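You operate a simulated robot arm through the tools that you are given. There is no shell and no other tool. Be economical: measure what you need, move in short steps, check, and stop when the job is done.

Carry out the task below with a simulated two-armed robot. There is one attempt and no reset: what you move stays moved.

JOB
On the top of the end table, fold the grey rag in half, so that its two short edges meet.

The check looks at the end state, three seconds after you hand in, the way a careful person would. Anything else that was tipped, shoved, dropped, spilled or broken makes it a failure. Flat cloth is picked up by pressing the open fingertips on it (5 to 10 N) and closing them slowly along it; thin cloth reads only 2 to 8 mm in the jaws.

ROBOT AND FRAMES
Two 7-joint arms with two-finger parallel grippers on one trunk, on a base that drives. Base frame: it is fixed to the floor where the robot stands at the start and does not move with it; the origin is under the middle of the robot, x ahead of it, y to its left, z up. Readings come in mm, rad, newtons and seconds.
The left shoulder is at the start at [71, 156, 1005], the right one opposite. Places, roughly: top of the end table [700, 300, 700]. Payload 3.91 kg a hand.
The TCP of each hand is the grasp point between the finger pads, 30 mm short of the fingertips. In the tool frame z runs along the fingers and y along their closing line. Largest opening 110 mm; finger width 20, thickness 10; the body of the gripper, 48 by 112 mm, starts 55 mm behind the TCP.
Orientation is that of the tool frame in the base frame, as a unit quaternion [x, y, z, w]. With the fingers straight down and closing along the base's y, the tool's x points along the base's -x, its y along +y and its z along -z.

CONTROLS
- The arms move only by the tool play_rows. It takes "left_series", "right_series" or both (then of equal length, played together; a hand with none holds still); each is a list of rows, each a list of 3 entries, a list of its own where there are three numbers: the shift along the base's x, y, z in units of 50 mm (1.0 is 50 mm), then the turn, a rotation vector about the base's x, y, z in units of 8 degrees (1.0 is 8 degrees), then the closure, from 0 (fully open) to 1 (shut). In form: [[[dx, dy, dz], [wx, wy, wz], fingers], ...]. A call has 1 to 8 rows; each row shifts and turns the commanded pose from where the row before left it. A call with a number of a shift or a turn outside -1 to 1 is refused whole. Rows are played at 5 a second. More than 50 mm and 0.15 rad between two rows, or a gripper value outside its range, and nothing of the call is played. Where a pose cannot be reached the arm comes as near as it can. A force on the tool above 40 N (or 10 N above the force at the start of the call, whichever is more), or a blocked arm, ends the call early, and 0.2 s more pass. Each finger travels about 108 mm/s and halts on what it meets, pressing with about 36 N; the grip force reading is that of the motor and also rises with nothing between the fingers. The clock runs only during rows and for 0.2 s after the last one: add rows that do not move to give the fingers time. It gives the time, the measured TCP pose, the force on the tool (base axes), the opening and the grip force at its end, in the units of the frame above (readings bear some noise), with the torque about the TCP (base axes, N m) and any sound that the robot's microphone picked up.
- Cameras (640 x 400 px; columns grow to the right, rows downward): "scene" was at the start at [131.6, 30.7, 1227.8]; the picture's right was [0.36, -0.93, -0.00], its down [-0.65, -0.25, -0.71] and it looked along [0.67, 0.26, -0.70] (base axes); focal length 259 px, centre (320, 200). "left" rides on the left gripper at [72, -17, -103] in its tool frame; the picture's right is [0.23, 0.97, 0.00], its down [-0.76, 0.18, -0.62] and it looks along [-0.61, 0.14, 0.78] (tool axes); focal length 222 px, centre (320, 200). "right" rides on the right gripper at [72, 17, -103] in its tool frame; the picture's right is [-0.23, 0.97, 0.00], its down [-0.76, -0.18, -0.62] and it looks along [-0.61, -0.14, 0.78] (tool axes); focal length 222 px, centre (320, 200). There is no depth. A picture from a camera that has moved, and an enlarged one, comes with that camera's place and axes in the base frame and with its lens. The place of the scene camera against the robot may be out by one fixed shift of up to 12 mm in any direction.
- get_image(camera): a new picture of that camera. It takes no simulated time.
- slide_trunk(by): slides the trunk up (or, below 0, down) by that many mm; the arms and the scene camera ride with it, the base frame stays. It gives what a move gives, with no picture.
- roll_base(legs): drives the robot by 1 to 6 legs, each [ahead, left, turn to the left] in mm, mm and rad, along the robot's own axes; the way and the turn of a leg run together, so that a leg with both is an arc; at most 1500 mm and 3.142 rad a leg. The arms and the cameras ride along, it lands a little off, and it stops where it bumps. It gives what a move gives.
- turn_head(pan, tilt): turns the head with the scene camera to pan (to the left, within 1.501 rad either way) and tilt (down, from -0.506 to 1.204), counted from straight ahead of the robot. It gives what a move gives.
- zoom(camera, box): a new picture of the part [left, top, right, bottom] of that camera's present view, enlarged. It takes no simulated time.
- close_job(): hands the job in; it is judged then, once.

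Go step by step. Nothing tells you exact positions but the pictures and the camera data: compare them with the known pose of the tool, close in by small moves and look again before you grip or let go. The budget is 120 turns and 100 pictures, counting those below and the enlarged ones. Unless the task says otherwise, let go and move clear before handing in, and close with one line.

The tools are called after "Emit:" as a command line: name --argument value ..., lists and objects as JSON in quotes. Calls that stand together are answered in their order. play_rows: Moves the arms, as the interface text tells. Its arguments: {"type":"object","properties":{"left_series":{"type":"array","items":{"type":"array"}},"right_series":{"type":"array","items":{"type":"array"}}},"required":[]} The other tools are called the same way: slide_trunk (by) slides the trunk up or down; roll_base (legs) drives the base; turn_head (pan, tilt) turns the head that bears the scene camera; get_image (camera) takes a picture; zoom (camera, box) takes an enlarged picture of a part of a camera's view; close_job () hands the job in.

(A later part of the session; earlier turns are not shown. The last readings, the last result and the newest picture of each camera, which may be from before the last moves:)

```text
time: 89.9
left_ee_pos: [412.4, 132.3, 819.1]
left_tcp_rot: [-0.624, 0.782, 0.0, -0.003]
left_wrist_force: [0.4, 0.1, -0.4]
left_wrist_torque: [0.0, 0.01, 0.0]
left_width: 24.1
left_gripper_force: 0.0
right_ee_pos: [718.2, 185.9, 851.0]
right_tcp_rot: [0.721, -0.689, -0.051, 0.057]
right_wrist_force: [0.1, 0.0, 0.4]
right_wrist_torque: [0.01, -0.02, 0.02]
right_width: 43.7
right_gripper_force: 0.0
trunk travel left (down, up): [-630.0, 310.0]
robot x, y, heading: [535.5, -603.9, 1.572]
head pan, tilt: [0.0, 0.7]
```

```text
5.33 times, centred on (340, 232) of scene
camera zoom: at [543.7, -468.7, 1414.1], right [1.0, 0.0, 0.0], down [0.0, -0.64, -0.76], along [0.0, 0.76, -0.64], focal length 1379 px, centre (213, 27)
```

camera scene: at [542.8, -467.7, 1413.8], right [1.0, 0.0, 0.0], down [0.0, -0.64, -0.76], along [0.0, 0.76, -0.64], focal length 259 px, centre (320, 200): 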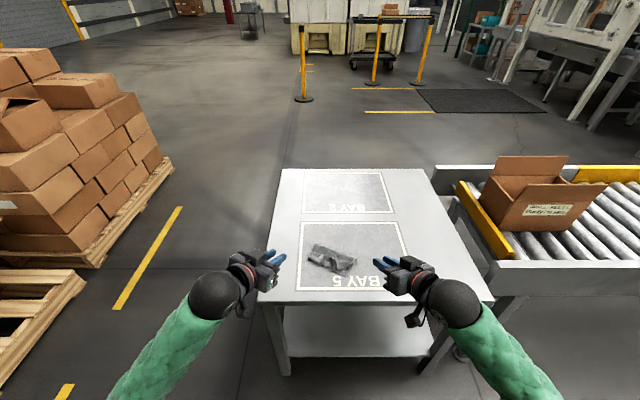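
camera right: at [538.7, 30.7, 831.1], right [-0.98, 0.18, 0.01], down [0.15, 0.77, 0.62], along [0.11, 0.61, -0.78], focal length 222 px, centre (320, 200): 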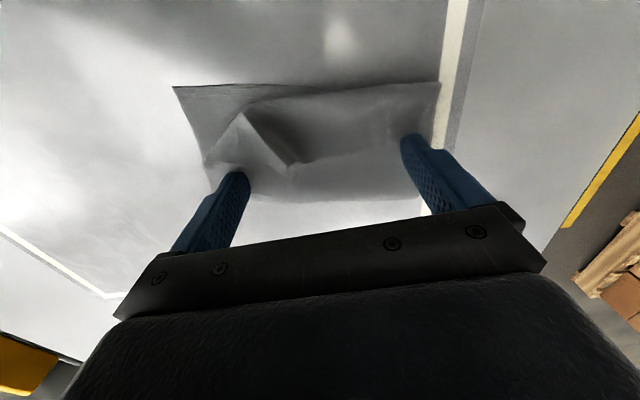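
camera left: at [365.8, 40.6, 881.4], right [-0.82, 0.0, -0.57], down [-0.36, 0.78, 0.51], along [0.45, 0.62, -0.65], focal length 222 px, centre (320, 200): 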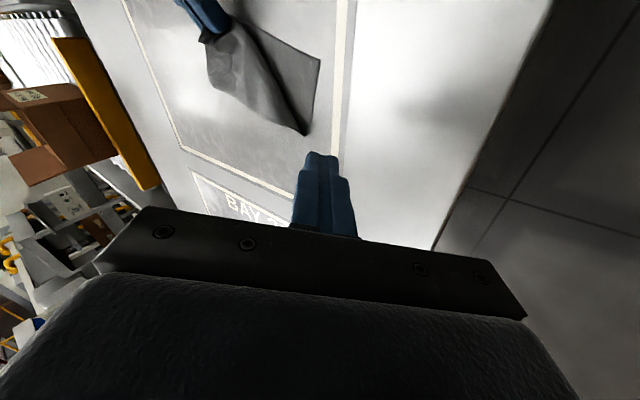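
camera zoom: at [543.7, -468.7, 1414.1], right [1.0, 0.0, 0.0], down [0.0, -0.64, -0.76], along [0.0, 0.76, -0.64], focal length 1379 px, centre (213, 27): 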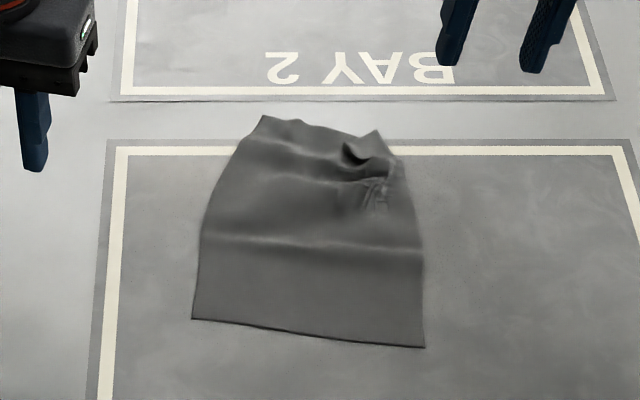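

Nearly flat again, with clean near corners C≈(526,78), B≈(672,55); D≈(576,264); only the corner at A is still rucked. I'll look at A with the right hand camera.

Emit:
play_rows --right_series '[[[-0.5, 0.4, -0.4], [0, 0, 0], 0.8], [[-0.5, 0.3, -0.6], [0, 0, 0], 1], [[0, 0, -0.3], [0, 0, 0], 1], [[0, 0, 0], [0, 0, 0], 1]]'

Emit:
zoom --camera "right" --box '[140, 0, 500, 225]'

```text
time: 90.9
left_ee_pos: [412.3, 132.9, 818.6]
left_tcp_rot: [-0.624, 0.782, -0.001, -0.003]
left_wrist_force: [-0.2, 0.2, 0.7]
left_wrist_torque: [0.0, 0.02, -0.02]
left_width: 23.9
left_gripper_force: 0.1
right_ee_pos: [668.4, 222.3, 784.9]
right_tcp_rot: [0.721, -0.689, -0.05, 0.056]
right_wrist_force: [0.0, -0.5, 1.1]
right_wrist_torque: [-0.02, 0.02, 0.03]
right_width: 0.0
right_gripper_force: 35.7
trunk travel left (down, up): [-630.0, 310.0]
robot x, y, heading: [535.0, -599.6, 1.566]
head pan, tilt: [0.0, 0.7]
```

```text
1.78 times, centred on (320, 112) of right
camera zoom: at [670.7, 149.1, 888.4], right [-0.97, 0.18, 0.14], down [0.23, 0.78, 0.59], along [0.0, 0.6, -0.8], focal length 395 px, centre (320, 356)
```

zoom: 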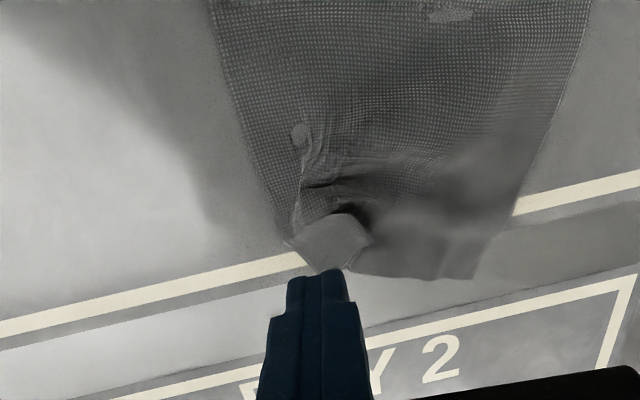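

The A corner is a small folded-over diamond. I'll press on it with closed fingers and draw it outward to open it.

Emit:
play_rows --right_series '[[[-0.12, 0.02, -0.5], [0, 0, 0], 1], [[0, 0, -0.45], [0, 0, 0], 1], [[0, 0, -0.1], [0, 0, 0], 1], [[0, 0, -0.04], [0, 0, 0], 1], [[0, 0, -0.02], [0, 0, 0], 1]]'

```text
time: 92.1
left_ee_pos: [413.0, 133.0, 819.2]
left_tcp_rot: [-0.623, 0.782, -0.001, -0.003]
left_wrist_force: [0.1, 0.8, 0.1]
left_wrist_torque: [0.03, -0.01, -0.03]
left_width: 24.1
left_gripper_force: 0.2
right_ee_pos: [665.5, 224.3, 730.4]
right_tcp_rot: [0.721, -0.688, -0.05, 0.056]
right_wrist_force: [-0.2, 0.1, 0.6]
right_wrist_torque: [0.0, -0.02, -0.01]
right_width: 0.0
right_gripper_force: 36.2
trunk travel left (down, up): [-630.0, 310.0]
robot x, y, heading: [535.4, -605.4, 1.563]
head pan, tilt: [0.0, 0.7]
```

Emit:
play_rows --right_series '[[[0, 0, -0.04], [0, 0, 0], 1], [[0.1, 0.02, -0.01], [0, 0, 0], 1], [[0.2, 0.03, 0], [0, 0, 0], 1], [[0.2, 0.03, 0], [0, 0, 0], 1], [[0.2, 0.03, 0], [0, 0, 0], 1], [[0.2, 0.03, 0], [0, 0, 0], 1]]'

Emit:
zoom --camera "right" --box '[140, 0, 500, 225]'

```text
time: 93.5
left_ee_pos: [412.8, 132.5, 818.8]
left_tcp_rot: [-0.623, 0.782, -0.002, -0.004]
left_wrist_force: [0.0, -0.7, -0.3]
left_wrist_torque: [-0.02, 0.0, 0.01]
left_width: 24.4
left_gripper_force: 0.0
right_ee_pos: [712.0, 230.7, 728.9]
right_tcp_rot: [0.72, -0.689, -0.051, 0.055]
right_wrist_force: [-1.2, 0.2, 12.7]
right_wrist_torque: [-0.04, 0.01, 0.02]
right_width: 0.0
right_gripper_force: 35.7
trunk travel left (down, up): [-630.0, 310.0]
robot x, y, heading: [537.8, -604.4, 1.563]
head pan, tilt: [0.0, 0.7]
```

```text
1.78 times, centred on (320, 112) of right
camera zoom: at [712.1, 157.0, 832.2], right [-0.97, 0.18, 0.14], down [0.23, 0.77, 0.59], along [0.0, 0.6, -0.8], focal length 395 px, centre (320, 356)
```

zoom: 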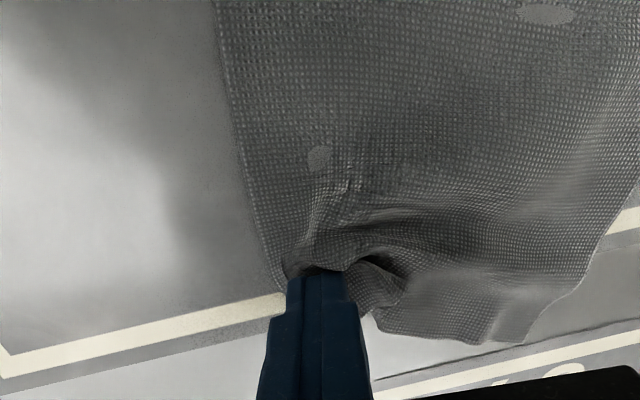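

The whole rag shifted along. I'll hold D with the left hand, then stretch A outward with the right, which is already pressing there.

Emit:
play_rows --left_series '[[[0.68, 0.43, 0], [0, -0.52, 0], 1], [[0.68, 0.43, 0], [0, -0.52, 0], 1], [[0.68, 0.43, 0], [0, -0.52, 0], 1], [[0.68, 0.43, 0], [0, -0.52, 0], 1], [[0.68, 0.43, 0], [0, -0.52, 0], 1], [[0.64, 0.43, 0], [0, -0.52, 0], 1], [[0, 0, -0.8], [0, 0, 0], 1], [[0, 0, -0.6], [0, 0, 0], 1]]'

Emit:
zoom --camera "scene" --box '[290, 180, 410, 270]'

```text
time: 95.3
left_ee_pos: [616.1, 260.9, 749.7]
left_tcp_rot: [-0.608, 0.765, -0.135, 0.167]
left_wrist_force: [0.5, 0.1, 0.1]
left_wrist_torque: [-0.02, -0.04, -0.01]
left_width: 0.0
left_gripper_force: 36.1
right_ee_pos: [710.3, 230.9, 728.3]
right_tcp_rot: [0.721, -0.689, -0.05, 0.056]
right_wrist_force: [0.8, 0.6, 15.2]
right_wrist_torque: [0.01, -0.08, 0.02]
right_width: 0.0
right_gripper_force: 36.3
trunk travel left (down, up): [-630.0, 310.0]
robot x, y, heading: [538.3, -601.7, 1.561]
head pan, tilt: [0.0, 0.7]
```

```text
4.44 times, centred on (350, 225) of scene
camera zoom: at [542.7, -469.2, 1414.2], right [1.0, 0.0, 0.0], down [0.0, -0.64, -0.77], along [0.0, 0.77, -0.64], focal length 1149 px, centre (187, 89)
```

zoom: 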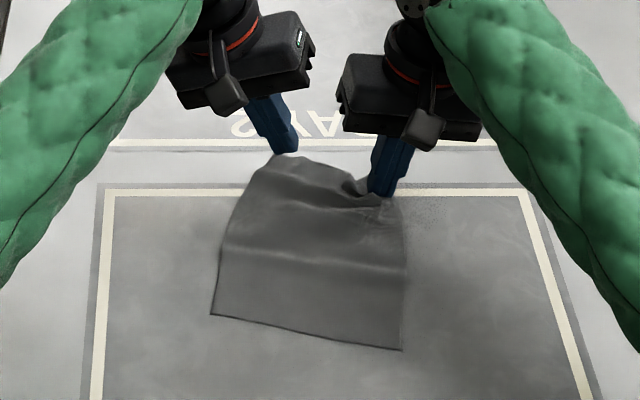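

Emit:
play_rows --left_series '[[[0.1, -0.14, -0.3], [0, 0, 0], 1], [[0, 0, -0.08], [0, 0, 0], 1], [[0, 0, -0.04], [0, 0, 0], 1], [[0, 0, 0], [0, 0, 0], 1]]'

```text
time: 96.3
left_ee_pos: [619.8, 254.5, 729.4]
left_tcp_rot: [-0.608, 0.764, -0.134, 0.168]
left_wrist_force: [-1.6, 1.1, 12.6]
left_wrist_torque: [-0.05, -0.01, -0.04]
left_width: 0.0
left_gripper_force: 36.0
right_ee_pos: [710.5, 229.9, 728.6]
right_tcp_rot: [0.721, -0.689, -0.05, 0.055]
right_wrist_force: [0.4, 1.8, 11.5]
right_wrist_torque: [0.06, -0.07, 0.0]
right_width: 0.0
right_gripper_force: 35.9
trunk travel left (down, up): [-630.0, 310.0]
robot x, y, heading: [539.8, -602.4, 1.569]
head pan, tilt: [0.0, 0.7]
```

Both ends are pressed. I'll draw them apart along the edge.

Emit:
play_rows --left_series '[[[-0.1, 0.02, 0], [0, 0, 0], 1], [[-0.1, 0.02, 0], [0, 0, 0], 1], [[-0.1, 0.02, 0], [0, 0, 0], 1], [[-0.1, 0.02, 0], [0, 0, 0], 1], [[-0.1, 0.01, 0], [0, 0, 0], 1]]' --right_series '[[[0.1, -0.01, 0], [0, 0, 0], 1], [[0.1, -0.01, 0], [0, 0, 0], 1], [[0.1, -0.01, 0], [0, 0, 0], 1], [[0.1, 0, 0], [0, 0, 0], 1], [[0.1, 0, 0], [0, 0, 0], 1]]'

Emit:
zoom --camera "right" --box '[140, 0, 500, 225]'

```text
time: 97.5
left_ee_pos: [597.4, 257.8, 727.7]
left_tcp_rot: [-0.608, 0.764, -0.135, 0.167]
left_wrist_force: [4.4, 1.3, 25.9]
left_wrist_torque: [-0.11, -0.22, 0.02]
left_width: 0.2
left_gripper_force: 35.7
right_ee_pos: [735.5, 227.7, 729.4]
right_tcp_rot: [0.72, -0.69, -0.05, 0.055]
right_wrist_force: [0.1, 0.3, -0.1]
right_wrist_torque: [0.01, -0.01, -0.01]
right_width: 0.0
right_gripper_force: 35.7
trunk travel left (down, up): [-630.0, 310.0]
robot x, y, heading: [536.2, -603.6, 1.57]
head pan, tilt: [0.0, 0.7]
```

```text
1.78 times, centred on (320, 112) of right
camera zoom: at [737.1, 154.6, 832.5], right [-0.97, 0.18, 0.14], down [0.23, 0.77, 0.59], along [0.0, 0.6, -0.8], focal length 395 px, centre (320, 356)
```

zoom: 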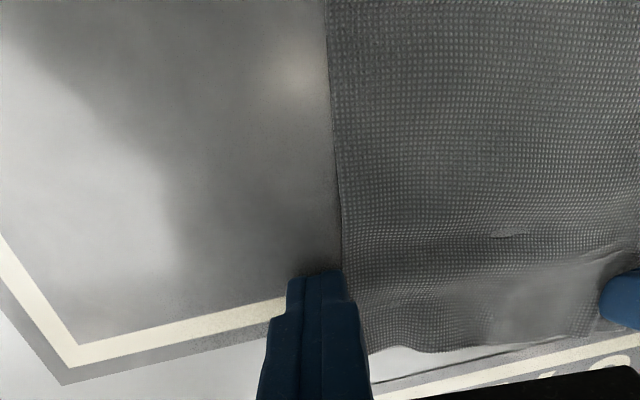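

The rag is flat and clean now. New plan: drag it so the near short edge hangs slightly over the near table edge, grip it there cleanly from the front with both hands, and fold it to the far edge. First I'll lift both hands off and measure.

Emit:
play_rows --left_series '[[[0, 0, 0.4], [0, 0, 0], 1], [[-0.4, -0.3, 0.8], [0, 0.52, 0], 1], [[-0.8, -0.4, 0.3], [0, 0.52, 0], 1], [[-0.9, -0.3, 0], [0, 0.52, 0], 1], [[-0.9, -0.3, 0], [0, 0.52, 0], 1], [[-0.9, 0, 0], [0, 0.52, 0], 1], [[0, 0, 0], [0, 0.52, 0], 1]]' --right_series '[[[0, 0, 0.4], [0, 0, 0], 1], [[0.2, 0, 0.6], [0, -0.5, 0], 0.8], [[0.3, -0.2, 0.6], [0, -0.5, 0], 0.4], [[0.5, -0.5, 0.2], [0, 0, 0], 0.1], [[0, -0.5, 0], [0, 0, 0], 0.05], [[0, 0, 0], [0, 0, 0], 0.05], [[0, 0, 0], [0, 0, 0], 0.05]]'

Emit:
zoom --camera "scene" --box '[300, 190, 420, 280]'

```text
time: 99.1
left_ee_pos: [401.5, 194.8, 801.8]
left_tcp_rot: [-0.623, 0.782, -0.001, -0.004]
left_wrist_force: [0.7, 0.3, 0.0]
left_wrist_torque: [-0.02, 0.02, 0.0]
left_width: 0.0
left_gripper_force: 36.5
right_ee_pos: [786.3, 168.2, 816.2]
right_tcp_rot: [0.722, -0.692, 0.0, 0.007]
right_wrist_force: [-0.2, -0.1, 0.3]
right_wrist_torque: [0.01, -0.01, 0.0]
right_width: 104.5
right_gripper_force: 0.1
trunk travel left (down, up): [-630.0, 310.0]
robot x, y, heading: [537.6, -603.2, 1.566]
head pan, tilt: [0.0, 0.7]
```

```text
4.44 times, centred on (360, 235) of scene
camera zoom: at [543.5, -468.0, 1414.0], right [1.0, 0.0, 0.0], down [0.0, -0.64, -0.76], along [0.0, 0.76, -0.64], focal length 1149 px, centre (142, 44)
```

zoom: 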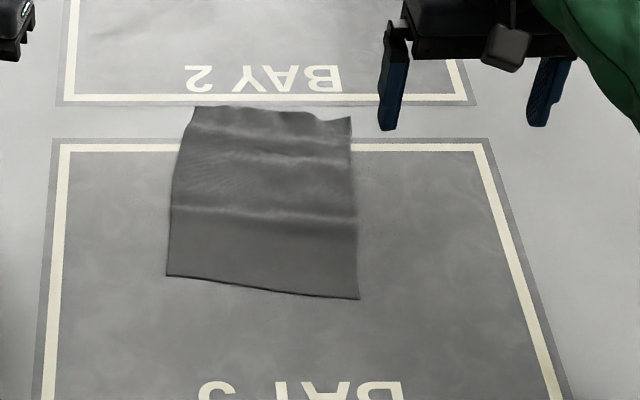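

Flat with only faint waves: C≈(559,91), B≈(705,67), D≈(587,281), A≈(726,267). I'll put the right hand's two open fingertips on the near part, parallel to the near edge.

Emit:
play_rows --right_series '[[[-0.588, -0.176, -0.2], [0.07, -0.07, -0.5], 0.05], [[-0.588, -0.176, -0.2], [0, 0, -0.5], 0.05], [[-0.588, -0.176, -0.2], [0, 0, -0.47], 0.05], [[-0.588, -0.176, -0.2], [0, 0, 0], 0.05], [[-0.588, -0.176, -0.2], [0, 0, 0], 0.05], [[0, 0, -0.5], [0, 0, 0], 0.05], [[0, 0, -0.2], [0, 0, 0], 0.05], [[0, 0, 0], [0, 0, 0], 0.05]]'

Emit:
play_rows --right_series '[[[0, 0, -0.04], [0, 0, 0], 0.05], [[0, 0, 0], [0, 0, 0], 0.05]]'

```text
time: 100.9
left_ee_pos: [401.0, 195.6, 801.6]
left_tcp_rot: [-0.623, 0.782, 0.0, -0.002]
left_wrist_force: [-0.1, -0.7, 0.0]
left_wrist_torque: [-0.01, 0.01, -0.02]
left_width: 0.0
left_gripper_force: 36.2
right_ee_pos: [638.7, 125.4, 731.6]
right_tcp_rot: [-0.648, 0.762, 0.001, 0.0]
right_wrist_force: [-0.9, -0.4, -1.0]
right_wrist_torque: [-0.04, -0.01, -0.01]
right_width: 104.6
right_gripper_force: 0.0
trunk travel left (down, up): [-630.0, 310.0]
robot x, y, heading: [536.7, -607.9, 1.566]
head pan, tilt: [0.0, 0.7]
```

```text
time: 101.5
left_ee_pos: [400.6, 195.4, 801.1]
left_tcp_rot: [-0.624, 0.781, -0.002, -0.002]
left_wrist_force: [-0.2, -0.7, -0.5]
left_wrist_torque: [-0.01, 0.0, -0.01]
left_width: 0.1
left_gripper_force: 35.7
right_ee_pos: [637.9, 125.4, 728.8]
right_tcp_rot: [-0.647, 0.762, -0.001, -0.001]
right_wrist_force: [0.3, 0.3, 0.3]
right_wrist_torque: [0.0, -0.01, -0.01]
right_width: 104.5
right_gripper_force: 0.1
trunk travel left (down, up): [-630.0, 310.0]
robot x, y, heading: [535.4, -602.5, 1.569]
head pan, tilt: [0.0, 0.7]
```

Emit:
play_rows --right_series '[[[0, 0, -0.03], [0, 0, 0], 0.05], [[0, 0, -0.02], [0, 0, 0], 0.05], [[0, 0, 0], [0, 0, 0], 0.05]]'

```text
time: 102.3
left_ee_pos: [401.1, 195.3, 800.9]
left_tcp_rot: [-0.623, 0.782, -0.001, -0.003]
left_wrist_force: [0.4, -0.2, -0.4]
left_wrist_torque: [0.0, 0.0, 0.01]
left_width: 0.1
left_gripper_force: 35.7
right_ee_pos: [638.6, 124.8, 727.7]
right_tcp_rot: [-0.647, 0.762, 0.0, 0.001]
right_wrist_force: [-0.3, 0.9, 3.3]
right_wrist_torque: [-0.01, -0.17, -0.02]
right_width: 104.5
right_gripper_force: 0.1
trunk travel left (down, up): [-630.0, 310.0]
robot x, y, heading: [537.6, -603.6, 1.565]
head pan, tilt: [0.0, 0.7]
```

Emit:
play_rows --right_series '[[[0, 0, -0.02], [0, -0.03, 0], 0.05], [[0, 0, 0], [0, 0, 0], 0.05]]'

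```text
time: 102.9
left_ee_pos: [400.8, 193.9, 801.3]
left_tcp_rot: [-0.623, 0.782, 0.0, -0.003]
left_wrist_force: [0.1, -0.4, 1.0]
left_wrist_torque: [-0.03, -0.01, 0.05]
left_width: 0.0
left_gripper_force: 36.1
right_ee_pos: [637.2, 125.3, 727.6]
right_tcp_rot: [-0.648, 0.762, -0.001, 0.002]
right_wrist_force: [0.3, -1.4, 11.7]
right_wrist_torque: [0.06, 0.43, 0.07]
right_width: 104.2
right_gripper_force: 0.1
trunk travel left (down, up): [-630.0, 310.0]
robot x, y, heading: [539.9, -603.4, 1.567]
head pan, tilt: [0.0, 0.7]
```

Nearly balanced. Now I'll drag the rag toward me and square it up, in two gentle runs.

Emit:
play_rows --right_series '[[[-0.1, -0.2, -0.01], [0, 0.012, 0.07], 0.05], [[-0.118, -0.23, 0], [0, 0, 0.07], 0.05], [[-0.118, -0.23, 0], [0, 0, 0.07], 0.05], [[-0.118, -0.23, 0], [0, 0, 0.07], 0.05], [[-0.118, -0.23, 0], [0, 0, 0.07], 0.05], [[-0.118, -0.23, 0], [0, 0, 0.07], 0.05], [[-0.118, -0.23, 0], [0, 0, 0.07], 0.05], [[-0.118, -0.23, 0], [0, 0, 0.07], 0.05]]'

Emit:
play_rows --right_series '[[[-0.118, -0.23, 0], [0, 0, 0.07], 0.05], [[-0.118, -0.23, 0], [0, 0, 0.07], 0.05], [[-0.118, -0.23, 0], [0, 0, 0.07], 0.05], [[-0.118, -0.23, 0], [0, 0, 0.07], 0.05], [[-0.118, -0.23, 0], [0, 0, 0.07], 0.05], [[-0.118, -0.23, 0], [0, 0, 0.07], 0.05], [[-0.118, -0.23, 0], [0, 0, 0.07], 0.05]]'

Emit:
zoom --camera "scene" --box '[260, 210, 420, 330]'

```text
time: 104.7
left_ee_pos: [400.9, 194.4, 802.7]
left_tcp_rot: [-0.623, 0.782, -0.001, -0.002]
left_wrist_force: [-0.4, -0.1, 0.4]
left_wrist_torque: [0.02, -0.02, 0.03]
left_width: 0.0
left_gripper_force: 35.1
right_ee_pos: [591.5, 33.9, 728.8]
right_tcp_rot: [-0.677, 0.736, 0.0, 0.001]
right_wrist_force: [2.5, 3.8, 20.0]
right_wrist_torque: [0.12, 0.29, -0.03]
right_width: 104.5
right_gripper_force: 0.1
trunk travel left (down, up): [-630.0, 310.0]
robot x, y, heading: [537.6, -606.3, 1.566]
head pan, tilt: [0.0, 0.7]
```

```text
time: 106.3
left_ee_pos: [401.2, 195.5, 802.6]
left_tcp_rot: [-0.624, 0.782, 0.0, -0.002]
left_wrist_force: [-0.3, -0.1, 0.5]
left_wrist_torque: [0.0, -0.04, 0.0]
left_width: 0.3
left_gripper_force: 36.7
right_ee_pos: [549.6, -47.3, 727.9]
right_tcp_rot: [-0.702, 0.712, 0.0, 0.001]
right_wrist_force: [2.2, 5.3, 33.8]
right_wrist_torque: [0.14, 0.06, -0.05]
right_width: 104.7
right_gripper_force: 0.1
trunk travel left (down, up): [-630.0, 310.0]
robot x, y, heading: [538.2, -605.3, 1.565]
head pan, tilt: [0.0, 0.7]
```

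```text
3.33 times, centred on (340, 270) of scene
camera zoom: at [542.7, -469.8, 1414.3], right [1.0, 0.0, 0.0], down [0.0, -0.64, -0.77], along [0.0, 0.77, -0.64], focal length 862 px, centre (253, -33)
```

zoom: 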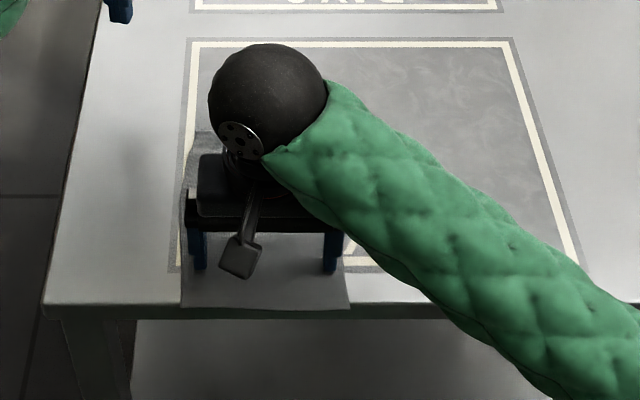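

The near edge has just reached the table edge. I'll re-press further inside and drag about 28 mm more to get an overhang.

Emit:
play_rows --right_series '[[[0, 0, 0.25], [0, 0, 0], 0.05], [[0, 0.8, 0], [0, 0, 0], 0.05], [[0, 0, -0.2], [0, 0, 0], 0.05], [[0, 0, -0.04], [0, 0, 0], 0.05], [[0, 0, 0], [0, 0, 0], 0.05]]'

```text
time: 107.5
left_ee_pos: [400.1, 194.9, 802.3]
left_tcp_rot: [-0.623, 0.782, -0.001, -0.003]
left_wrist_force: [0.1, -0.1, -0.3]
left_wrist_torque: [0.03, 0.02, -0.01]
left_width: 0.0
left_gripper_force: 35.8
right_ee_pos: [549.8, -7.4, 727.6]
right_tcp_rot: [-0.701, 0.713, 0.0, 0.001]
right_wrist_force: [1.0, 0.3, 12.5]
right_wrist_torque: [-0.03, -0.12, -0.03]
right_width: 104.8
right_gripper_force: 0.1
trunk travel left (down, up): [-630.0, 310.0]
robot x, y, heading: [535.9, -606.9, 1.569]
head pan, tilt: [0.0, 0.7]
```

Balanced at 12 N. Drag to make the overhang, then lift both hands clear.

Emit:
play_rows --right_series '[[[0, -0.14, 0], [0, 0, 0], 0.05], [[0, -0.14, 0], [0, 0, 0], 0.05], [[0, -0.14, 0], [0, 0, 0], 0.05], [[0, -0.14, 0], [0, 0, 0], 0.05], [[0, 0, 0.4], [0, 0, 0], 0.05], [[0, 0, 0.9], [0, 0, 0], 0.05], [[0.5, 0, 0.8], [0, 0, 0], 0.05], [[0.8, 0, 0.5], [0, 0, 0], 0.05]]'

Emit:
zoom --camera "scene" --box '[270, 220, 410, 325]'

```text
time: 109.3
left_ee_pos: [401.5, 194.5, 802.2]
left_tcp_rot: [-0.623, 0.783, -0.001, -0.003]
left_wrist_force: [-1.1, 0.3, -0.7]
left_wrist_torque: [-0.01, -0.01, 0.01]
left_width: 0.1
left_gripper_force: 35.9
right_ee_pos: [616.4, -34.6, 855.3]
right_tcp_rot: [-0.702, 0.712, -0.001, 0.001]
right_wrist_force: [0.3, 0.5, -0.1]
right_wrist_torque: [-0.01, -0.01, 0.0]
right_width: 104.5
right_gripper_force: 0.2
trunk travel left (down, up): [-630.0, 310.0]
robot x, y, heading: [540.0, -601.6, 1.565]
head pan, tilt: [0.0, 0.7]
```

```text
3.81 times, centred on (340, 272) of scene
camera zoom: at [543.3, -468.6, 1414.0], right [1.0, 0.0, 0.0], down [0.0, -0.64, -0.76], along [0.0, 0.76, -0.64], focal length 985 px, centre (244, -76)
```

zoom: 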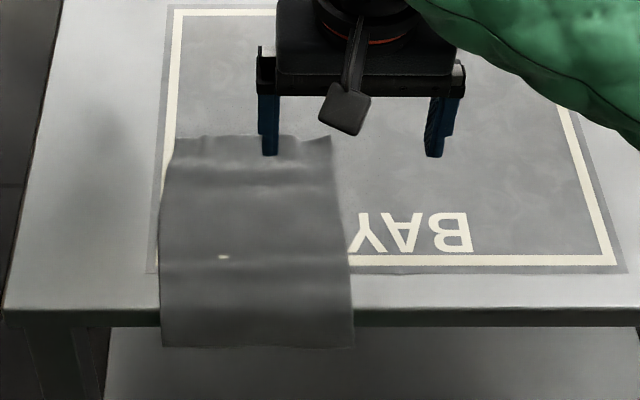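

The near edge now overhangs the table edge by about 28 mm, at x≈479–621. I'll back the robot off to get room for a horizontal grip.

Emit:
roll_base --legs '[[-190, 0, 0]]'

Emit:
play_rows --right_series '[[[0.05, 0, 0], [0.537, -0.547, 0.547], 0.3], [[0.05, 0, 0], [0.537, -0.547, 0.547], 0.45], [[0.05, 0, 0], [0.537, -0.547, 0.547], 0.45], [[0.05, 0, 0], [0.537, -0.547, 0.547], 0.45], [[0.05, 0, 0], [0.537, -0.547, 0.547], 0.45], [[0.05, 0, 0], [0.537, -0.547, 0.547], 0.45], [[0.05, 0, 0], [0.537, -0.547, 0.547], 0.45], [[0.05, 0, 0], [0.537, -0.547, 0.547], 0.45]]' --left_series '[[[0, -0.3, 0.1], [0.586, 0.466, -0.466], 0.8], [[0, -0.3, 0.1], [0.586, 0.466, -0.466], 0.6], [[0, -0.3, 0.1], [0.586, 0.466, -0.466], 0.45], [[0, -0.3, 0.1], [0.586, 0.466, -0.466], 0.45], [[0, -0.3, 0], [0.586, 0.466, -0.466], 0.45], [[0, -0.3, 0], [0.586, 0.466, -0.466], 0.45], [[0, -0.3, 0], [0.586, 0.466, -0.466], 0.45], [[0, -0.3, 0], [0.586, 0.466, -0.466], 0.45]]'

Emit:
play_rows --right_series '[[[0, 0, 0], [0.537, -0.547, 0.547], 0.45], [[0, 0, 0], [0.537, -0.547, 0.547], 0.45], [[0, 0, 0], [0.537, -0.547, 0.547], 0.45], [[0, 0, 0], [0.537, -0.547, 0.547], 0.45], [[0, 0, 0], [0.537, -0.547, 0.547], 0.45], [[0, 0, 0], [0.537, -0.547, 0.547], 0.45], [[0, 0, 0], [0.537, -0.547, 0.547], 0.45], [[0, 0, 0], [0.537, -0.547, 0.547], 0.45]]' --left_series '[[[0, -0.3, 0], [0.586, 0.466, -0.466], 0.45], [[0, -0.3, 0], [0.586, 0.466, -0.466], 0.45], [[0, -0.3, 0], [0.586, 0.466, -0.466], 0.45], [[0, -0.3, 0], [0.586, 0.466, -0.466], 0.45], [[0, 0, 0], [0.586, 0.466, -0.466], 0.45], [[0, 0, 0], [0.586, 0.466, -0.466], 0.45], [[0, 0, 0], [0.586, 0.466, -0.466], 0.45], [[0, 0, 0], [0.586, 0.466, -0.466], 0.45]]'

Emit:
get_image --camera "scene"

```text
time: 110.9
left_ee_pos: [397.7, 1.8, 802.6]
left_tcp_rot: [-0.624, 0.781, -0.001, -0.002]
left_wrist_force: [0.2, 0.5, 0.0]
left_wrist_torque: [0.01, -0.01, -0.02]
left_width: 0.0
left_gripper_force: 36.2
right_ee_pos: [613.9, -225.7, 856.2]
right_tcp_rot: [-0.703, 0.711, -0.001, 0.001]
right_wrist_force: [-0.6, 0.3, 0.9]
right_wrist_torque: [0.02, 0.01, 0.0]
right_width: 104.5
right_gripper_force: 0.0
trunk travel left (down, up): [-630.0, 310.0]
robot x, y, heading: [537.2, -796.2, 1.573]
head pan, tilt: [0.0, 0.7]
```

```text
time: 112.7
left_ee_pos: [396.8, -118.8, 822.4]
left_tcp_rot: [-0.356, 0.844, 0.402, 0.0]
left_wrist_force: [-0.2, -0.5, -0.1]
left_wrist_torque: [-0.03, 0.03, 0.03]
left_width: 60.5
left_gripper_force: 0.0
right_ee_pos: [633.1, -223.9, 854.1]
right_tcp_rot: [0.815, -0.409, 0.002, -0.411]
right_wrist_force: [0.4, -0.6, 0.5]
right_wrist_torque: [0.01, -0.02, -0.04]
right_width: 60.4
right_gripper_force: 0.0
trunk travel left (down, up): [-630.0, 310.0]
robot x, y, heading: [533.2, -791.6, 1.577]
head pan, tilt: [0.0, 0.7]
```

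```text
time: 114.5
left_ee_pos: [397.0, -176.4, 822.3]
left_tcp_rot: [-0.002, 0.705, 0.71, 0.0]
left_wrist_force: [-0.4, -0.1, 1.1]
left_wrist_torque: [-0.02, -0.02, 0.03]
left_width: 60.3
left_gripper_force: 0.2
right_ee_pos: [633.4, -215.7, 857.1]
right_tcp_rot: [-0.706, -0.004, -0.003, 0.708]
right_wrist_force: [0.1, -0.2, 0.7]
right_wrist_torque: [0.01, 0.0, -0.01]
right_width: 60.7
right_gripper_force: 0.0
right hand out of reach, approached as far as the arm can: row 6
trunk travel left (down, up): [-630.0, 310.0]
robot x, y, heading: [534.5, -794.0, 1.571]
head pan, tilt: [0.0, 0.7]
```

```text
10 pictures are left
camera scene: at [542.3, -660.3, 1414.6], right [1.0, 0.0, 0.0], down [0.0, -0.64, -0.77], along [0.0, 0.77, -0.64], focal length 259 px, centre (320, 200)
```

scene: 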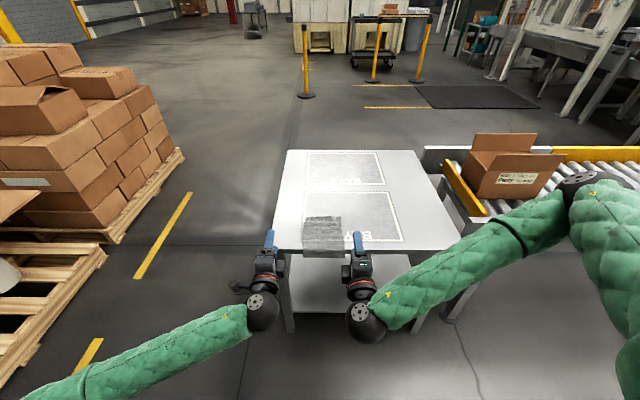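

Both hands now point horizontally at the table, jaws closing vertically. I'll bring them level with the overhanging edge, still short of it.

Emit:
play_rows --left_series '[[[0.535, 0, -0.65], [0, 0, 0], 0.45], [[0.535, 0, -0.65], [0, 0, 0], 0.45], [[0.535, 0, -0.65], [0, 0, 0], 0.45], [[0.535, 0, -0.65], [0, 0, 0], 0.45], [[0, 0, 0], [0, 0, 0], 0.45]]' --right_series '[[[-0.185, 0.1, -0.825], [0, 0, 0], 0.45], [[-0.185, 0.2, -0.825], [0, 0, 0], 0.45], [[-0.185, 0.2, -0.825], [0, 0, 0], 0.45], [[-0.185, 0.22, -0.825], [0, 0, 0], 0.45], [[0, 0, 0], [0, 0, 0], 0.45]]'

Emit:
get_image --camera "left"

Emit:
zoom --camera "scene" --box '[270, 205, 390, 295]'

```text
time: 115.7
left_ee_pos: [504.7, -175.6, 690.3]
left_tcp_rot: [-0.003, 0.706, 0.708, 0.0]
left_wrist_force: [-1.0, 0.4, -0.8]
left_wrist_torque: [-0.01, 0.0, -0.04]
left_width: 60.4
left_gripper_force: 0.1
right_ee_pos: [595.8, -178.1, 691.4]
right_tcp_rot: [-0.707, -0.003, -0.003, 0.708]
right_wrist_force: [1.2, -0.4, 0.0]
right_wrist_torque: [-0.05, 0.04, 0.04]
right_width: 60.4
right_gripper_force: 0.0
trunk travel left (down, up): [-630.0, 310.0]
robot x, y, heading: [534.8, -795.0, 1.573]
head pan, tilt: [0.0, 0.7]
```

```text
9 pictures are left
camera left: at [434.2, -278.4, 672.8], right [-0.23, 0.0, 0.97], down [0.76, -0.62, 0.18], along [0.6, 0.78, 0.15], focal length 222 px, centre (320, 200)
```

left: 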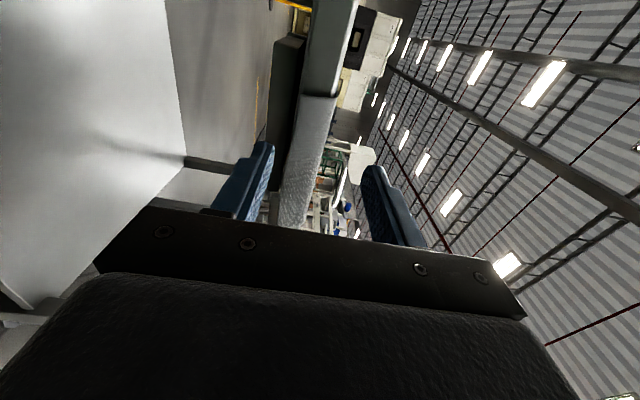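

```text
4.44 times, centred on (330, 250) of scene
camera zoom: at [541.6, -659.3, 1414.0], right [1.0, 0.0, 0.0], down [0.0, -0.64, -0.76], along [0.0, 0.76, -0.64], focal length 1149 px, centre (276, -22)
```

zoom: 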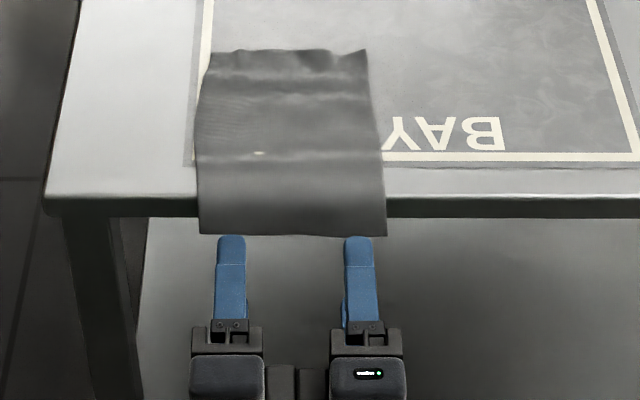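

The overhanging edge sits between the open jaws of both hands. I'll advance until the tips are just short of the table edge, then close.

Emit:
play_rows --left_series '[[[0, 0.32, 0.04], [0, 0, 0], 0.45], [[0, 0.32, 0], [0, 0, 0], 0.45], [[0, 0.32, 0], [0, 0, 0], 0.55], [[0, 0, 0], [0, 0, 0], 0.7], [[0, 0, 0], [0, 0, 0], 0.85], [[0, 0, 0], [0, 0, 0], 0.95], [[0, 0, 0], [0, 0, 0], 1], [[0, 0, 0], [0, 0, 0], 1]]' --right_series '[[[0, 0.33, 0.03], [0, 0, 0], 0.45], [[0, 0.33, 0], [0, 0, 0], 0.45], [[0, 0.34, 0], [0, 0, 0], 0.55], [[0, 0, 0], [0, 0, 0], 0.7], [[0, 0, 0], [0, 0, 0], 0.85], [[0, 0, 0], [0, 0, 0], 0.95], [[0, 0, 0], [0, 0, 0], 1], [[0, 0, 0], [0, 0, 0], 1]]'

Emit:
zoom --camera "scene" --box '[270, 205, 390, 295]'

```text
time: 117.5
left_ee_pos: [504.6, -128.5, 692.9]
left_tcp_rot: [-0.002, 0.706, 0.708, 0.0]
left_wrist_force: [-0.1, -0.7, 0.7]
left_wrist_torque: [-0.02, -0.05, -0.02]
left_width: 0.0
left_gripper_force: 36.1
right_ee_pos: [596.7, -128.6, 693.6]
right_tcp_rot: [-0.706, -0.003, -0.003, 0.708]
right_wrist_force: [0.2, 0.4, -1.1]
right_wrist_torque: [-0.02, -0.01, -0.02]
right_width: 0.0
right_gripper_force: 35.9
trunk travel left (down, up): [-630.0, 310.0]
robot x, y, heading: [537.6, -795.3, 1.574]
head pan, tilt: [0.0, 0.7]
```

```text
4.44 times, centred on (330, 250) of scene
camera zoom: at [541.9, -659.6, 1414.0], right [1.0, 0.0, 0.0], down [0.0, -0.64, -0.76], along [0.0, 0.76, -0.64], focal length 1149 px, centre (276, -22)
```

zoom: 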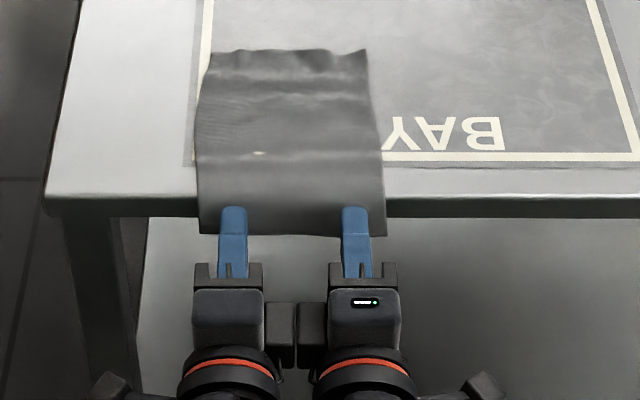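

The jaws read 0 mm, so I'll check with a small lift whether the cloth is really held.

Emit:
play_rows --left_series '[[[0, 0, 0.3], [0, 0, 0], 1], [[0, 0.1, 0.4], [0, 0, 0], 1]]' --right_series '[[[0, 0, 0.3], [0, 0, 0], 1], [[0, 0.1, 0.4], [0, 0, 0], 1]]'

Emit:
zoom --camera "scene" --box '[270, 205, 390, 295]'

```text
time: 118.1
left_ee_pos: [503.7, -124.2, 729.1]
left_tcp_rot: [-0.003, 0.706, 0.708, 0.001]
left_wrist_force: [0.1, 0.4, 0.3]
left_wrist_torque: [-0.02, -0.04, 0.0]
left_width: 0.1
left_gripper_force: 36.0
right_ee_pos: [597.2, -124.9, 728.2]
right_tcp_rot: [-0.706, -0.003, -0.003, 0.708]
right_wrist_force: [0.0, -0.9, 0.2]
right_wrist_torque: [0.02, 0.0, -0.01]
right_width: 0.3
right_gripper_force: 36.1
trunk travel left (down, up): [-630.0, 310.0]
robot x, y, heading: [536.8, -796.3, 1.571]
head pan, tilt: [0.0, 0.7]
```

```text
4.44 times, centred on (330, 250) of scene
camera zoom: at [541.9, -659.6, 1414.0], right [1.0, 0.0, 0.0], down [0.0, -0.64, -0.76], along [0.0, 0.76, -0.64], focal length 1149 px, centre (276, -22)
```

zoom: 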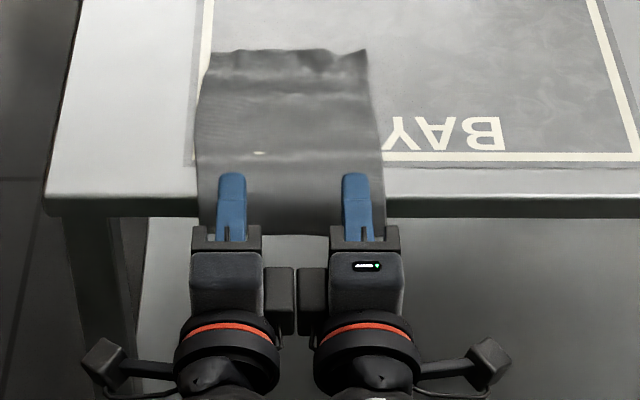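

The cloth hangs steeper than expected, so the jaws closed above it. I'll first feel where the table rim is, using the left hand at a lower height, moving slowly.

Emit:
play_rows --left_series '[[[0, -0.3, 0], [0, 0, 0], 1], [[0, 0, -0.48], [0, 0, 0], 1], [[0, 0, -0.48], [0, 0, 0], 1], [[0, 0, 0], [0, 0, 0], 1]]'

Emit:
play_rows --left_series '[[[0, 0.15, 0], [0, 0, 0], 1], [[0, 0.05, 0], [0, 0, 0], 1], [[0, 0.05, 0], [0, 0, 0], 1], [[0, 0.05, 0], [0, 0, 0], 1], [[0, 0.05, 0], [0, 0, 0], 1], [[0, 0.05, 0], [0, 0, 0], 1], [[0, 0.05, 0], [0, 0, 0], 1], [[0, 0.05, 0], [0, 0, 0], 1]]'

```text
time: 119.1
left_ee_pos: [504.4, -138.5, 680.5]
left_tcp_rot: [-0.003, 0.706, 0.709, 0.0]
left_wrist_force: [-1.3, 0.6, -0.8]
left_wrist_torque: [0.02, 0.03, 0.02]
left_width: 0.1
left_gripper_force: 36.0
right_ee_pos: [596.5, -124.5, 728.1]
right_tcp_rot: [-0.707, -0.004, -0.003, 0.708]
right_wrist_force: [-0.1, 0.6, -0.7]
right_wrist_torque: [-0.03, -0.01, -0.05]
right_width: 0.0
right_gripper_force: 36.1
trunk travel left (down, up): [-630.0, 310.0]
robot x, y, heading: [536.2, -797.1, 1.571]
head pan, tilt: [0.0, 0.7]
```

```text
time: 120.9
left_ee_pos: [504.6, -116.3, 681.5]
left_tcp_rot: [-0.002, 0.706, 0.708, 0.001]
left_wrist_force: [0.5, -40.3, 2.2]
left_wrist_torque: [-0.14, 0.02, -0.04]
left_width: 0.3
left_gripper_force: 36.0
right_ee_pos: [597.0, -126.2, 729.7]
right_tcp_rot: [-0.706, -0.003, -0.003, 0.708]
right_wrist_force: [0.8, -0.1, 0.3]
right_wrist_torque: [0.01, -0.01, 0.01]
right_width: 0.0
right_gripper_force: 36.1
trunk travel left (down, up): [-630.0, 310.0]
robot x, y, heading: [535.3, -796.4, 1.572]
head pan, tilt: [0.0, 0.7]
```

The rim is at y≈-87 and the cloth hangs close against it. I'll lay both hands' closed fingers flat on the cloth from above and drag it back, so only about 13 mm overhangs and stays stiff.

Emit:
play_rows --left_series '[[[0, -0.3, 0], [0, 0, 0], 1], [[0, 0, 0.55], [0, 0, 0], 1], [[0, 0, 0.55], [0, 0, 0], 1], [[0, 0.67, 0], [0, 0, 0], 1], [[0, 0.67, 0], [0, 0, 0], 1], [[0, 0, -0.4], [0, 0, 0], 1], [[0, 0, -0.1], [0, 0, 0], 1], [[0, 0, -0.04], [0, 0, 0], 1]]' --right_series '[[[0, 0, 0], [0, 0, 0], 1], [[0, 0, 0.14], [0, 0, 0], 1], [[0, 0, 0], [0, 0, 0], 1], [[0, 0.62, 0], [0, 0, 0], 1], [[0, 0.62, 0], [0, 0, 0], 1], [[0, 0, -0.4], [0, 0, 0], 1], [[0, 0, -0.1], [0, 0, 0], 1], [[0, 0, -0.04], [0, 0, 0], 1]]'

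```text
time: 122.7
left_ee_pos: [506.3, -61.5, 710.9]
left_tcp_rot: [-0.003, 0.704, 0.71, 0.001]
left_wrist_force: [1.6, 2.3, 20.2]
left_wrist_torque: [-0.28, 0.05, 0.0]
left_width: 0.0
left_gripper_force: 36.0
right_ee_pos: [596.4, -65.1, 710.9]
right_tcp_rot: [-0.706, -0.002, -0.002, 0.709]
right_wrist_force: [-0.1, 1.2, 6.8]
right_wrist_torque: [-0.07, 0.02, -0.01]
right_width: 0.1
right_gripper_force: 35.9
trunk travel left (down, up): [-630.0, 310.0]
robot x, y, heading: [540.3, -793.9, 1.572]
head pan, tilt: [0.0, 0.7]
```

Both press well. Drag back 20 mm, lift, withdraw and come level with the edge with partly open jaws.

Emit:
play_rows --left_series '[[[0, 0.08, 0.01], [0, 0, 0], 1], [[0, 0.08, 0], [0, 0, 0], 1], [[0, 0.08, 0], [0, 0, 0], 1], [[0, 0.08, 0], [0, 0, 0], 1], [[0, 0.08, 0], [0, 0, 0], 1], [[0, 0, 0.5], [0, 0, 0], 1], [[0, -0.95, 0], [0, 0, 0], 1], [[0, -0.95, 0], [0, 0, 0], 0.9]]' --right_series '[[[0, 0.08, -0.005], [0, 0, 0], 1], [[0, 0.08, 0], [0, 0, 0], 1], [[0, 0.08, 0], [0, 0, 0], 1], [[0, 0.08, 0], [0, 0, 0], 1], [[0, 0.08, 0], [0, 0, 0], 1], [[0, 0, 0.5], [0, 0, 0], 1], [[0, -0.95, 0], [0, 0, 0], 1], [[0, -0.95, 0], [0, 0, 0], 0.9]]'

Emit:
play_rows --left_series '[[[0, -0.15, -0.3], [0, 0, 0], 0.7], [[0, 0, -0.65], [0, 0, 0], 0.65], [[0, 0, 0], [0, 0, 0], 0.65]]' --right_series '[[[0, -0.1, -0.3], [0, 0, 0], 0.7], [[0, 0, -0.65], [0, 0, 0], 0.65], [[0, 0, 0], [0, 0, 0], 0.65]]'

Emit:
zoom --camera "scene" --box '[280, 205, 380, 280]'

```text
time: 124.5
left_ee_pos: [503.9, -138.1, 734.0]
left_tcp_rot: [-0.003, 0.705, 0.709, 0.001]
left_wrist_force: [1.1, -0.2, -0.5]
left_wrist_torque: [-0.02, 0.0, -0.01]
left_width: 11.0
left_gripper_force: 0.0
right_ee_pos: [597.5, -138.5, 733.8]
right_tcp_rot: [-0.705, -0.003, -0.003, 0.709]
right_wrist_force: [0.6, 0.5, -1.3]
right_wrist_torque: [-0.03, 0.02, -0.01]
right_width: 11.2
right_gripper_force: 0.0
trunk travel left (down, up): [-630.0, 310.0]
robot x, y, heading: [538.1, -795.3, 1.577]
head pan, tilt: [0.0, 0.7]
```

```text
time: 125.3
left_ee_pos: [489.6, -137.7, 682.0]
left_tcp_rot: [0.003, 0.704, 0.71, -0.003]
left_wrist_force: [-0.1, 0.5, 0.3]
left_wrist_torque: [0.01, 0.03, 0.02]
left_width: 38.6
left_gripper_force: 0.1
right_ee_pos: [591.2, -141.4, 681.3]
right_tcp_rot: [0.709, 0.006, 0.006, -0.705]
right_wrist_force: [-0.3, 0.1, -0.3]
right_wrist_torque: [0.02, -0.02, 0.03]
right_width: 38.5
right_gripper_force: 0.1
trunk travel left (down, up): [-630.0, 310.0]
robot x, y, heading: [539.4, -794.7, 1.569]
head pan, tilt: [0.0, 0.7]
```

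```text
5.33 times, centred on (330, 242) of scene
camera zoom: at [529.2, -654.1, 1412.3], right [1.0, 0.0, 0.01], down [0.01, -0.65, -0.76], along [0.01, 0.76, -0.65], focal length 1379 px, centre (267, -27)
```

zoom: 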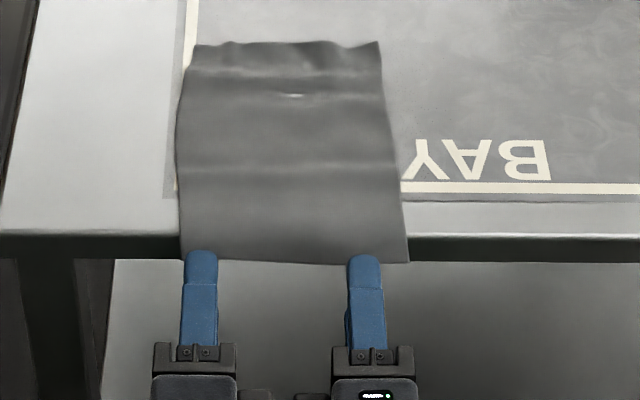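

The upper body swayed and the edge still hangs too steeply for this grip, so I'll go back to pinching the far edge, which worked. This time the near edge will stay close to the rim, so the hands can pitch fully horizontal at the end. I'm returning the hands upright and moving the robot into place.

Emit:
play_rows --left_series '[[[-0.1, -0.3, 0.5], [0, 0, 0], 0.65], [[-0.22, -0.1, 0.5], [-0.586, -0.466, 0.466], 0.65], [[-0.22, 0, 0.5], [-0.586, -0.466, 0.466], 0.65], [[-0.22, 0, 0.5], [-0.586, -0.466, 0.466], 0.65], [[-0.22, 0, 0.5], [-0.586, -0.466, 0.466], 0.65], [[-0.22, 0, 0.5], [-0.586, -0.466, 0.466], 0.65], [[-0.22, 0, 0.5], [-0.586, -0.466, 0.466], 0.65], [[-0.22, 0, 0.5], [-0.586, -0.466, 0.466], 0.65]]' --right_series '[[[0.1, -0.3, 0.5], [0, 0, 0], 0.4], [[0.1, -0.1, 0.5], [-0.537, 0.547, -0.547], 0.2], [[0.1, 0, 0.5], [-0.537, 0.547, -0.547], 0.05], [[0, 0, 0.5], [-0.537, 0.547, -0.547], 0.05], [[0, 0, 0.5], [-0.537, 0.547, -0.547], 0.05], [[0, 0, 0.5], [-0.537, 0.547, -0.547], 0.05], [[0, 0, 0.5], [-0.537, 0.547, -0.547], 0.05], [[0, 0, 0.5], [-0.537, 0.547, -0.547], 0.05]]'

Emit:
roll_base --legs '[[45, 0, 0]]'

Emit:
slide_trunk --by -60

Emit:
play_rows --left_series '[[[-0.1, 0.25, 0], [-0.586, -0.466, 0.466], 0.65], [[-0.1, 0.25, 0], [-0.586, -0.466, 0.466], 0.65], [[-0.1, 0.25, 0], [-0.586, -0.466, 0.466], 0.65], [[-0.1, 0.25, 0], [-0.586, -0.466, 0.466], 0.65], [[0, 0.25, 0], [-0.586, -0.466, 0.466], 0.65], [[0, 0.25, 0], [-0.586, -0.466, 0.466], 0.65], [[0, 0.25, 0], [-0.586, -0.466, 0.466], 0.65], [[0, 0.25, 0], [-0.586, -0.466, 0.466], 0.65]]' --right_series '[[[-0.1, 0.3, 0], [-0.537, 0.547, -0.547], 0.05], [[-0.1, 0.3, 0], [-0.537, 0.547, -0.547], 0.05], [[-0.15, 0.3, -0.1], [-0.537, 0.547, -0.547], 0.05], [[-0.15, 0.3, -0.1], [-0.537, 0.547, -0.547], 0.05], [[-0.15, 0.3, -0.2], [-0.537, 0.547, -0.547], 0.05], [[-0.15, 0.3, -0.2], [-0.537, 0.547, -0.547], 0.05], [[-0.15, 0.3, -0.2], [-0.537, 0.547, -0.547], 0.05], [[-0.1, 0.3, -0.2], [-0.537, 0.547, -0.547], 0.05]]'

```text
time: 127.1
left_ee_pos: [373.4, -170.8, 853.7]
left_tcp_rot: [-0.271, 0.839, 0.466, -0.072]
left_wrist_force: [0.0, -0.8, -0.1]
left_wrist_torque: [-0.01, -0.03, -0.01]
left_width: 38.6
left_gripper_force: 0.0
right_ee_pos: [662.1, -168.1, 849.2]
right_tcp_rot: [0.815, -0.315, 0.072, -0.481]
right_wrist_force: [0.0, 0.5, 0.0]
right_wrist_torque: [0.0, 0.01, 0.04]
right_width: 104.3
right_gripper_force: 0.1
trunk travel left (down, up): [-630.0, 310.0]
robot x, y, heading: [536.1, -795.8, 1.577]
head pan, tilt: [0.0, 0.7]
stopped in row 8 (left hand): the arm was blocked; the commanded pose is now the measured one
```

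```text
time: 128.0
left_ee_pos: [373.5, -121.7, 852.4]
left_tcp_rot: [-0.271, 0.839, 0.466, -0.071]
left_wrist_force: [-0.3, 1.2, -0.2]
left_wrist_torque: [-0.01, 0.05, 0.03]
left_width: 38.5
left_gripper_force: 0.1
right_ee_pos: [662.2, -121.0, 847.4]
right_tcp_rot: [0.816, -0.315, 0.071, -0.479]
right_wrist_force: [-0.6, 0.6, 0.1]
right_wrist_torque: [0.0, -0.04, -0.01]
right_width: 104.4
right_gripper_force: 0.0
trunk travel left (down, up): [-630.0, 310.0]
robot x, y, heading: [538.0, -746.9, 1.568]
head pan, tilt: [0.0, 0.7]
```

```text
time: 129.0
left_ee_pos: [373.3, -124.1, 794.3]
left_tcp_rot: [-0.271, 0.839, 0.466, -0.072]
left_wrist_force: [-0.2, 0.8, -0.4]
left_wrist_torque: [0.0, 0.0, 0.0]
left_width: 38.4
left_gripper_force: 0.1
right_ee_pos: [661.3, -122.8, 789.3]
right_tcp_rot: [0.815, -0.315, 0.071, -0.482]
right_wrist_force: [-0.6, -0.3, -0.2]
right_wrist_torque: [0.0, 0.01, -0.01]
right_width: 104.2
right_gripper_force: 0.1
trunk travel left (down, up): [-570.0, 370.0]
robot x, y, heading: [539.5, -751.2, 1.573]
head pan, tilt: [0.0, 0.7]
```

```text
time: 129.8
left_ee_pos: [321.0, -100.9, 776.8]
left_tcp_rot: [-0.347, 0.857, 0.362, -0.119]
left_wrist_force: [0.4, -0.2, -0.2]
left_wrist_torque: [0.0, 0.02, 0.0]
left_width: 38.4
left_gripper_force: 0.1
right_ee_pos: [721.2, -90.6, 757.8]
right_tcp_rot: [0.817, -0.398, 0.146, -0.392]
right_wrist_force: [-0.3, 0.1, 0.6]
right_wrist_torque: [-0.03, -0.03, 0.02]
right_width: 104.5
right_gripper_force: 0.1
trunk travel left (down, up): [-570.0, 370.0]
robot x, y, heading: [542.3, -748.7, 1.57]
head pan, tilt: [0.0, 0.7]
stopped in row 3 (right hand): the arm was blocked; the commanded pose is now the measured one
```

The arms got blocked and pushed apart, so I need to see why before moving on.

Emit:
get_image --camera "scene"

```text
4 pictures are left
camera scene: at [541.9, -612.6, 1353.9], right [1.0, 0.0, 0.0], down [0.0, -0.64, -0.76], along [0.0, 0.76, -0.64], focal length 259 px, centre (320, 200)
```

scene: 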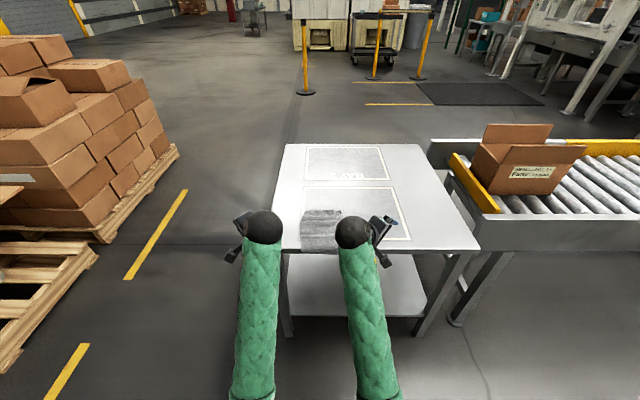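

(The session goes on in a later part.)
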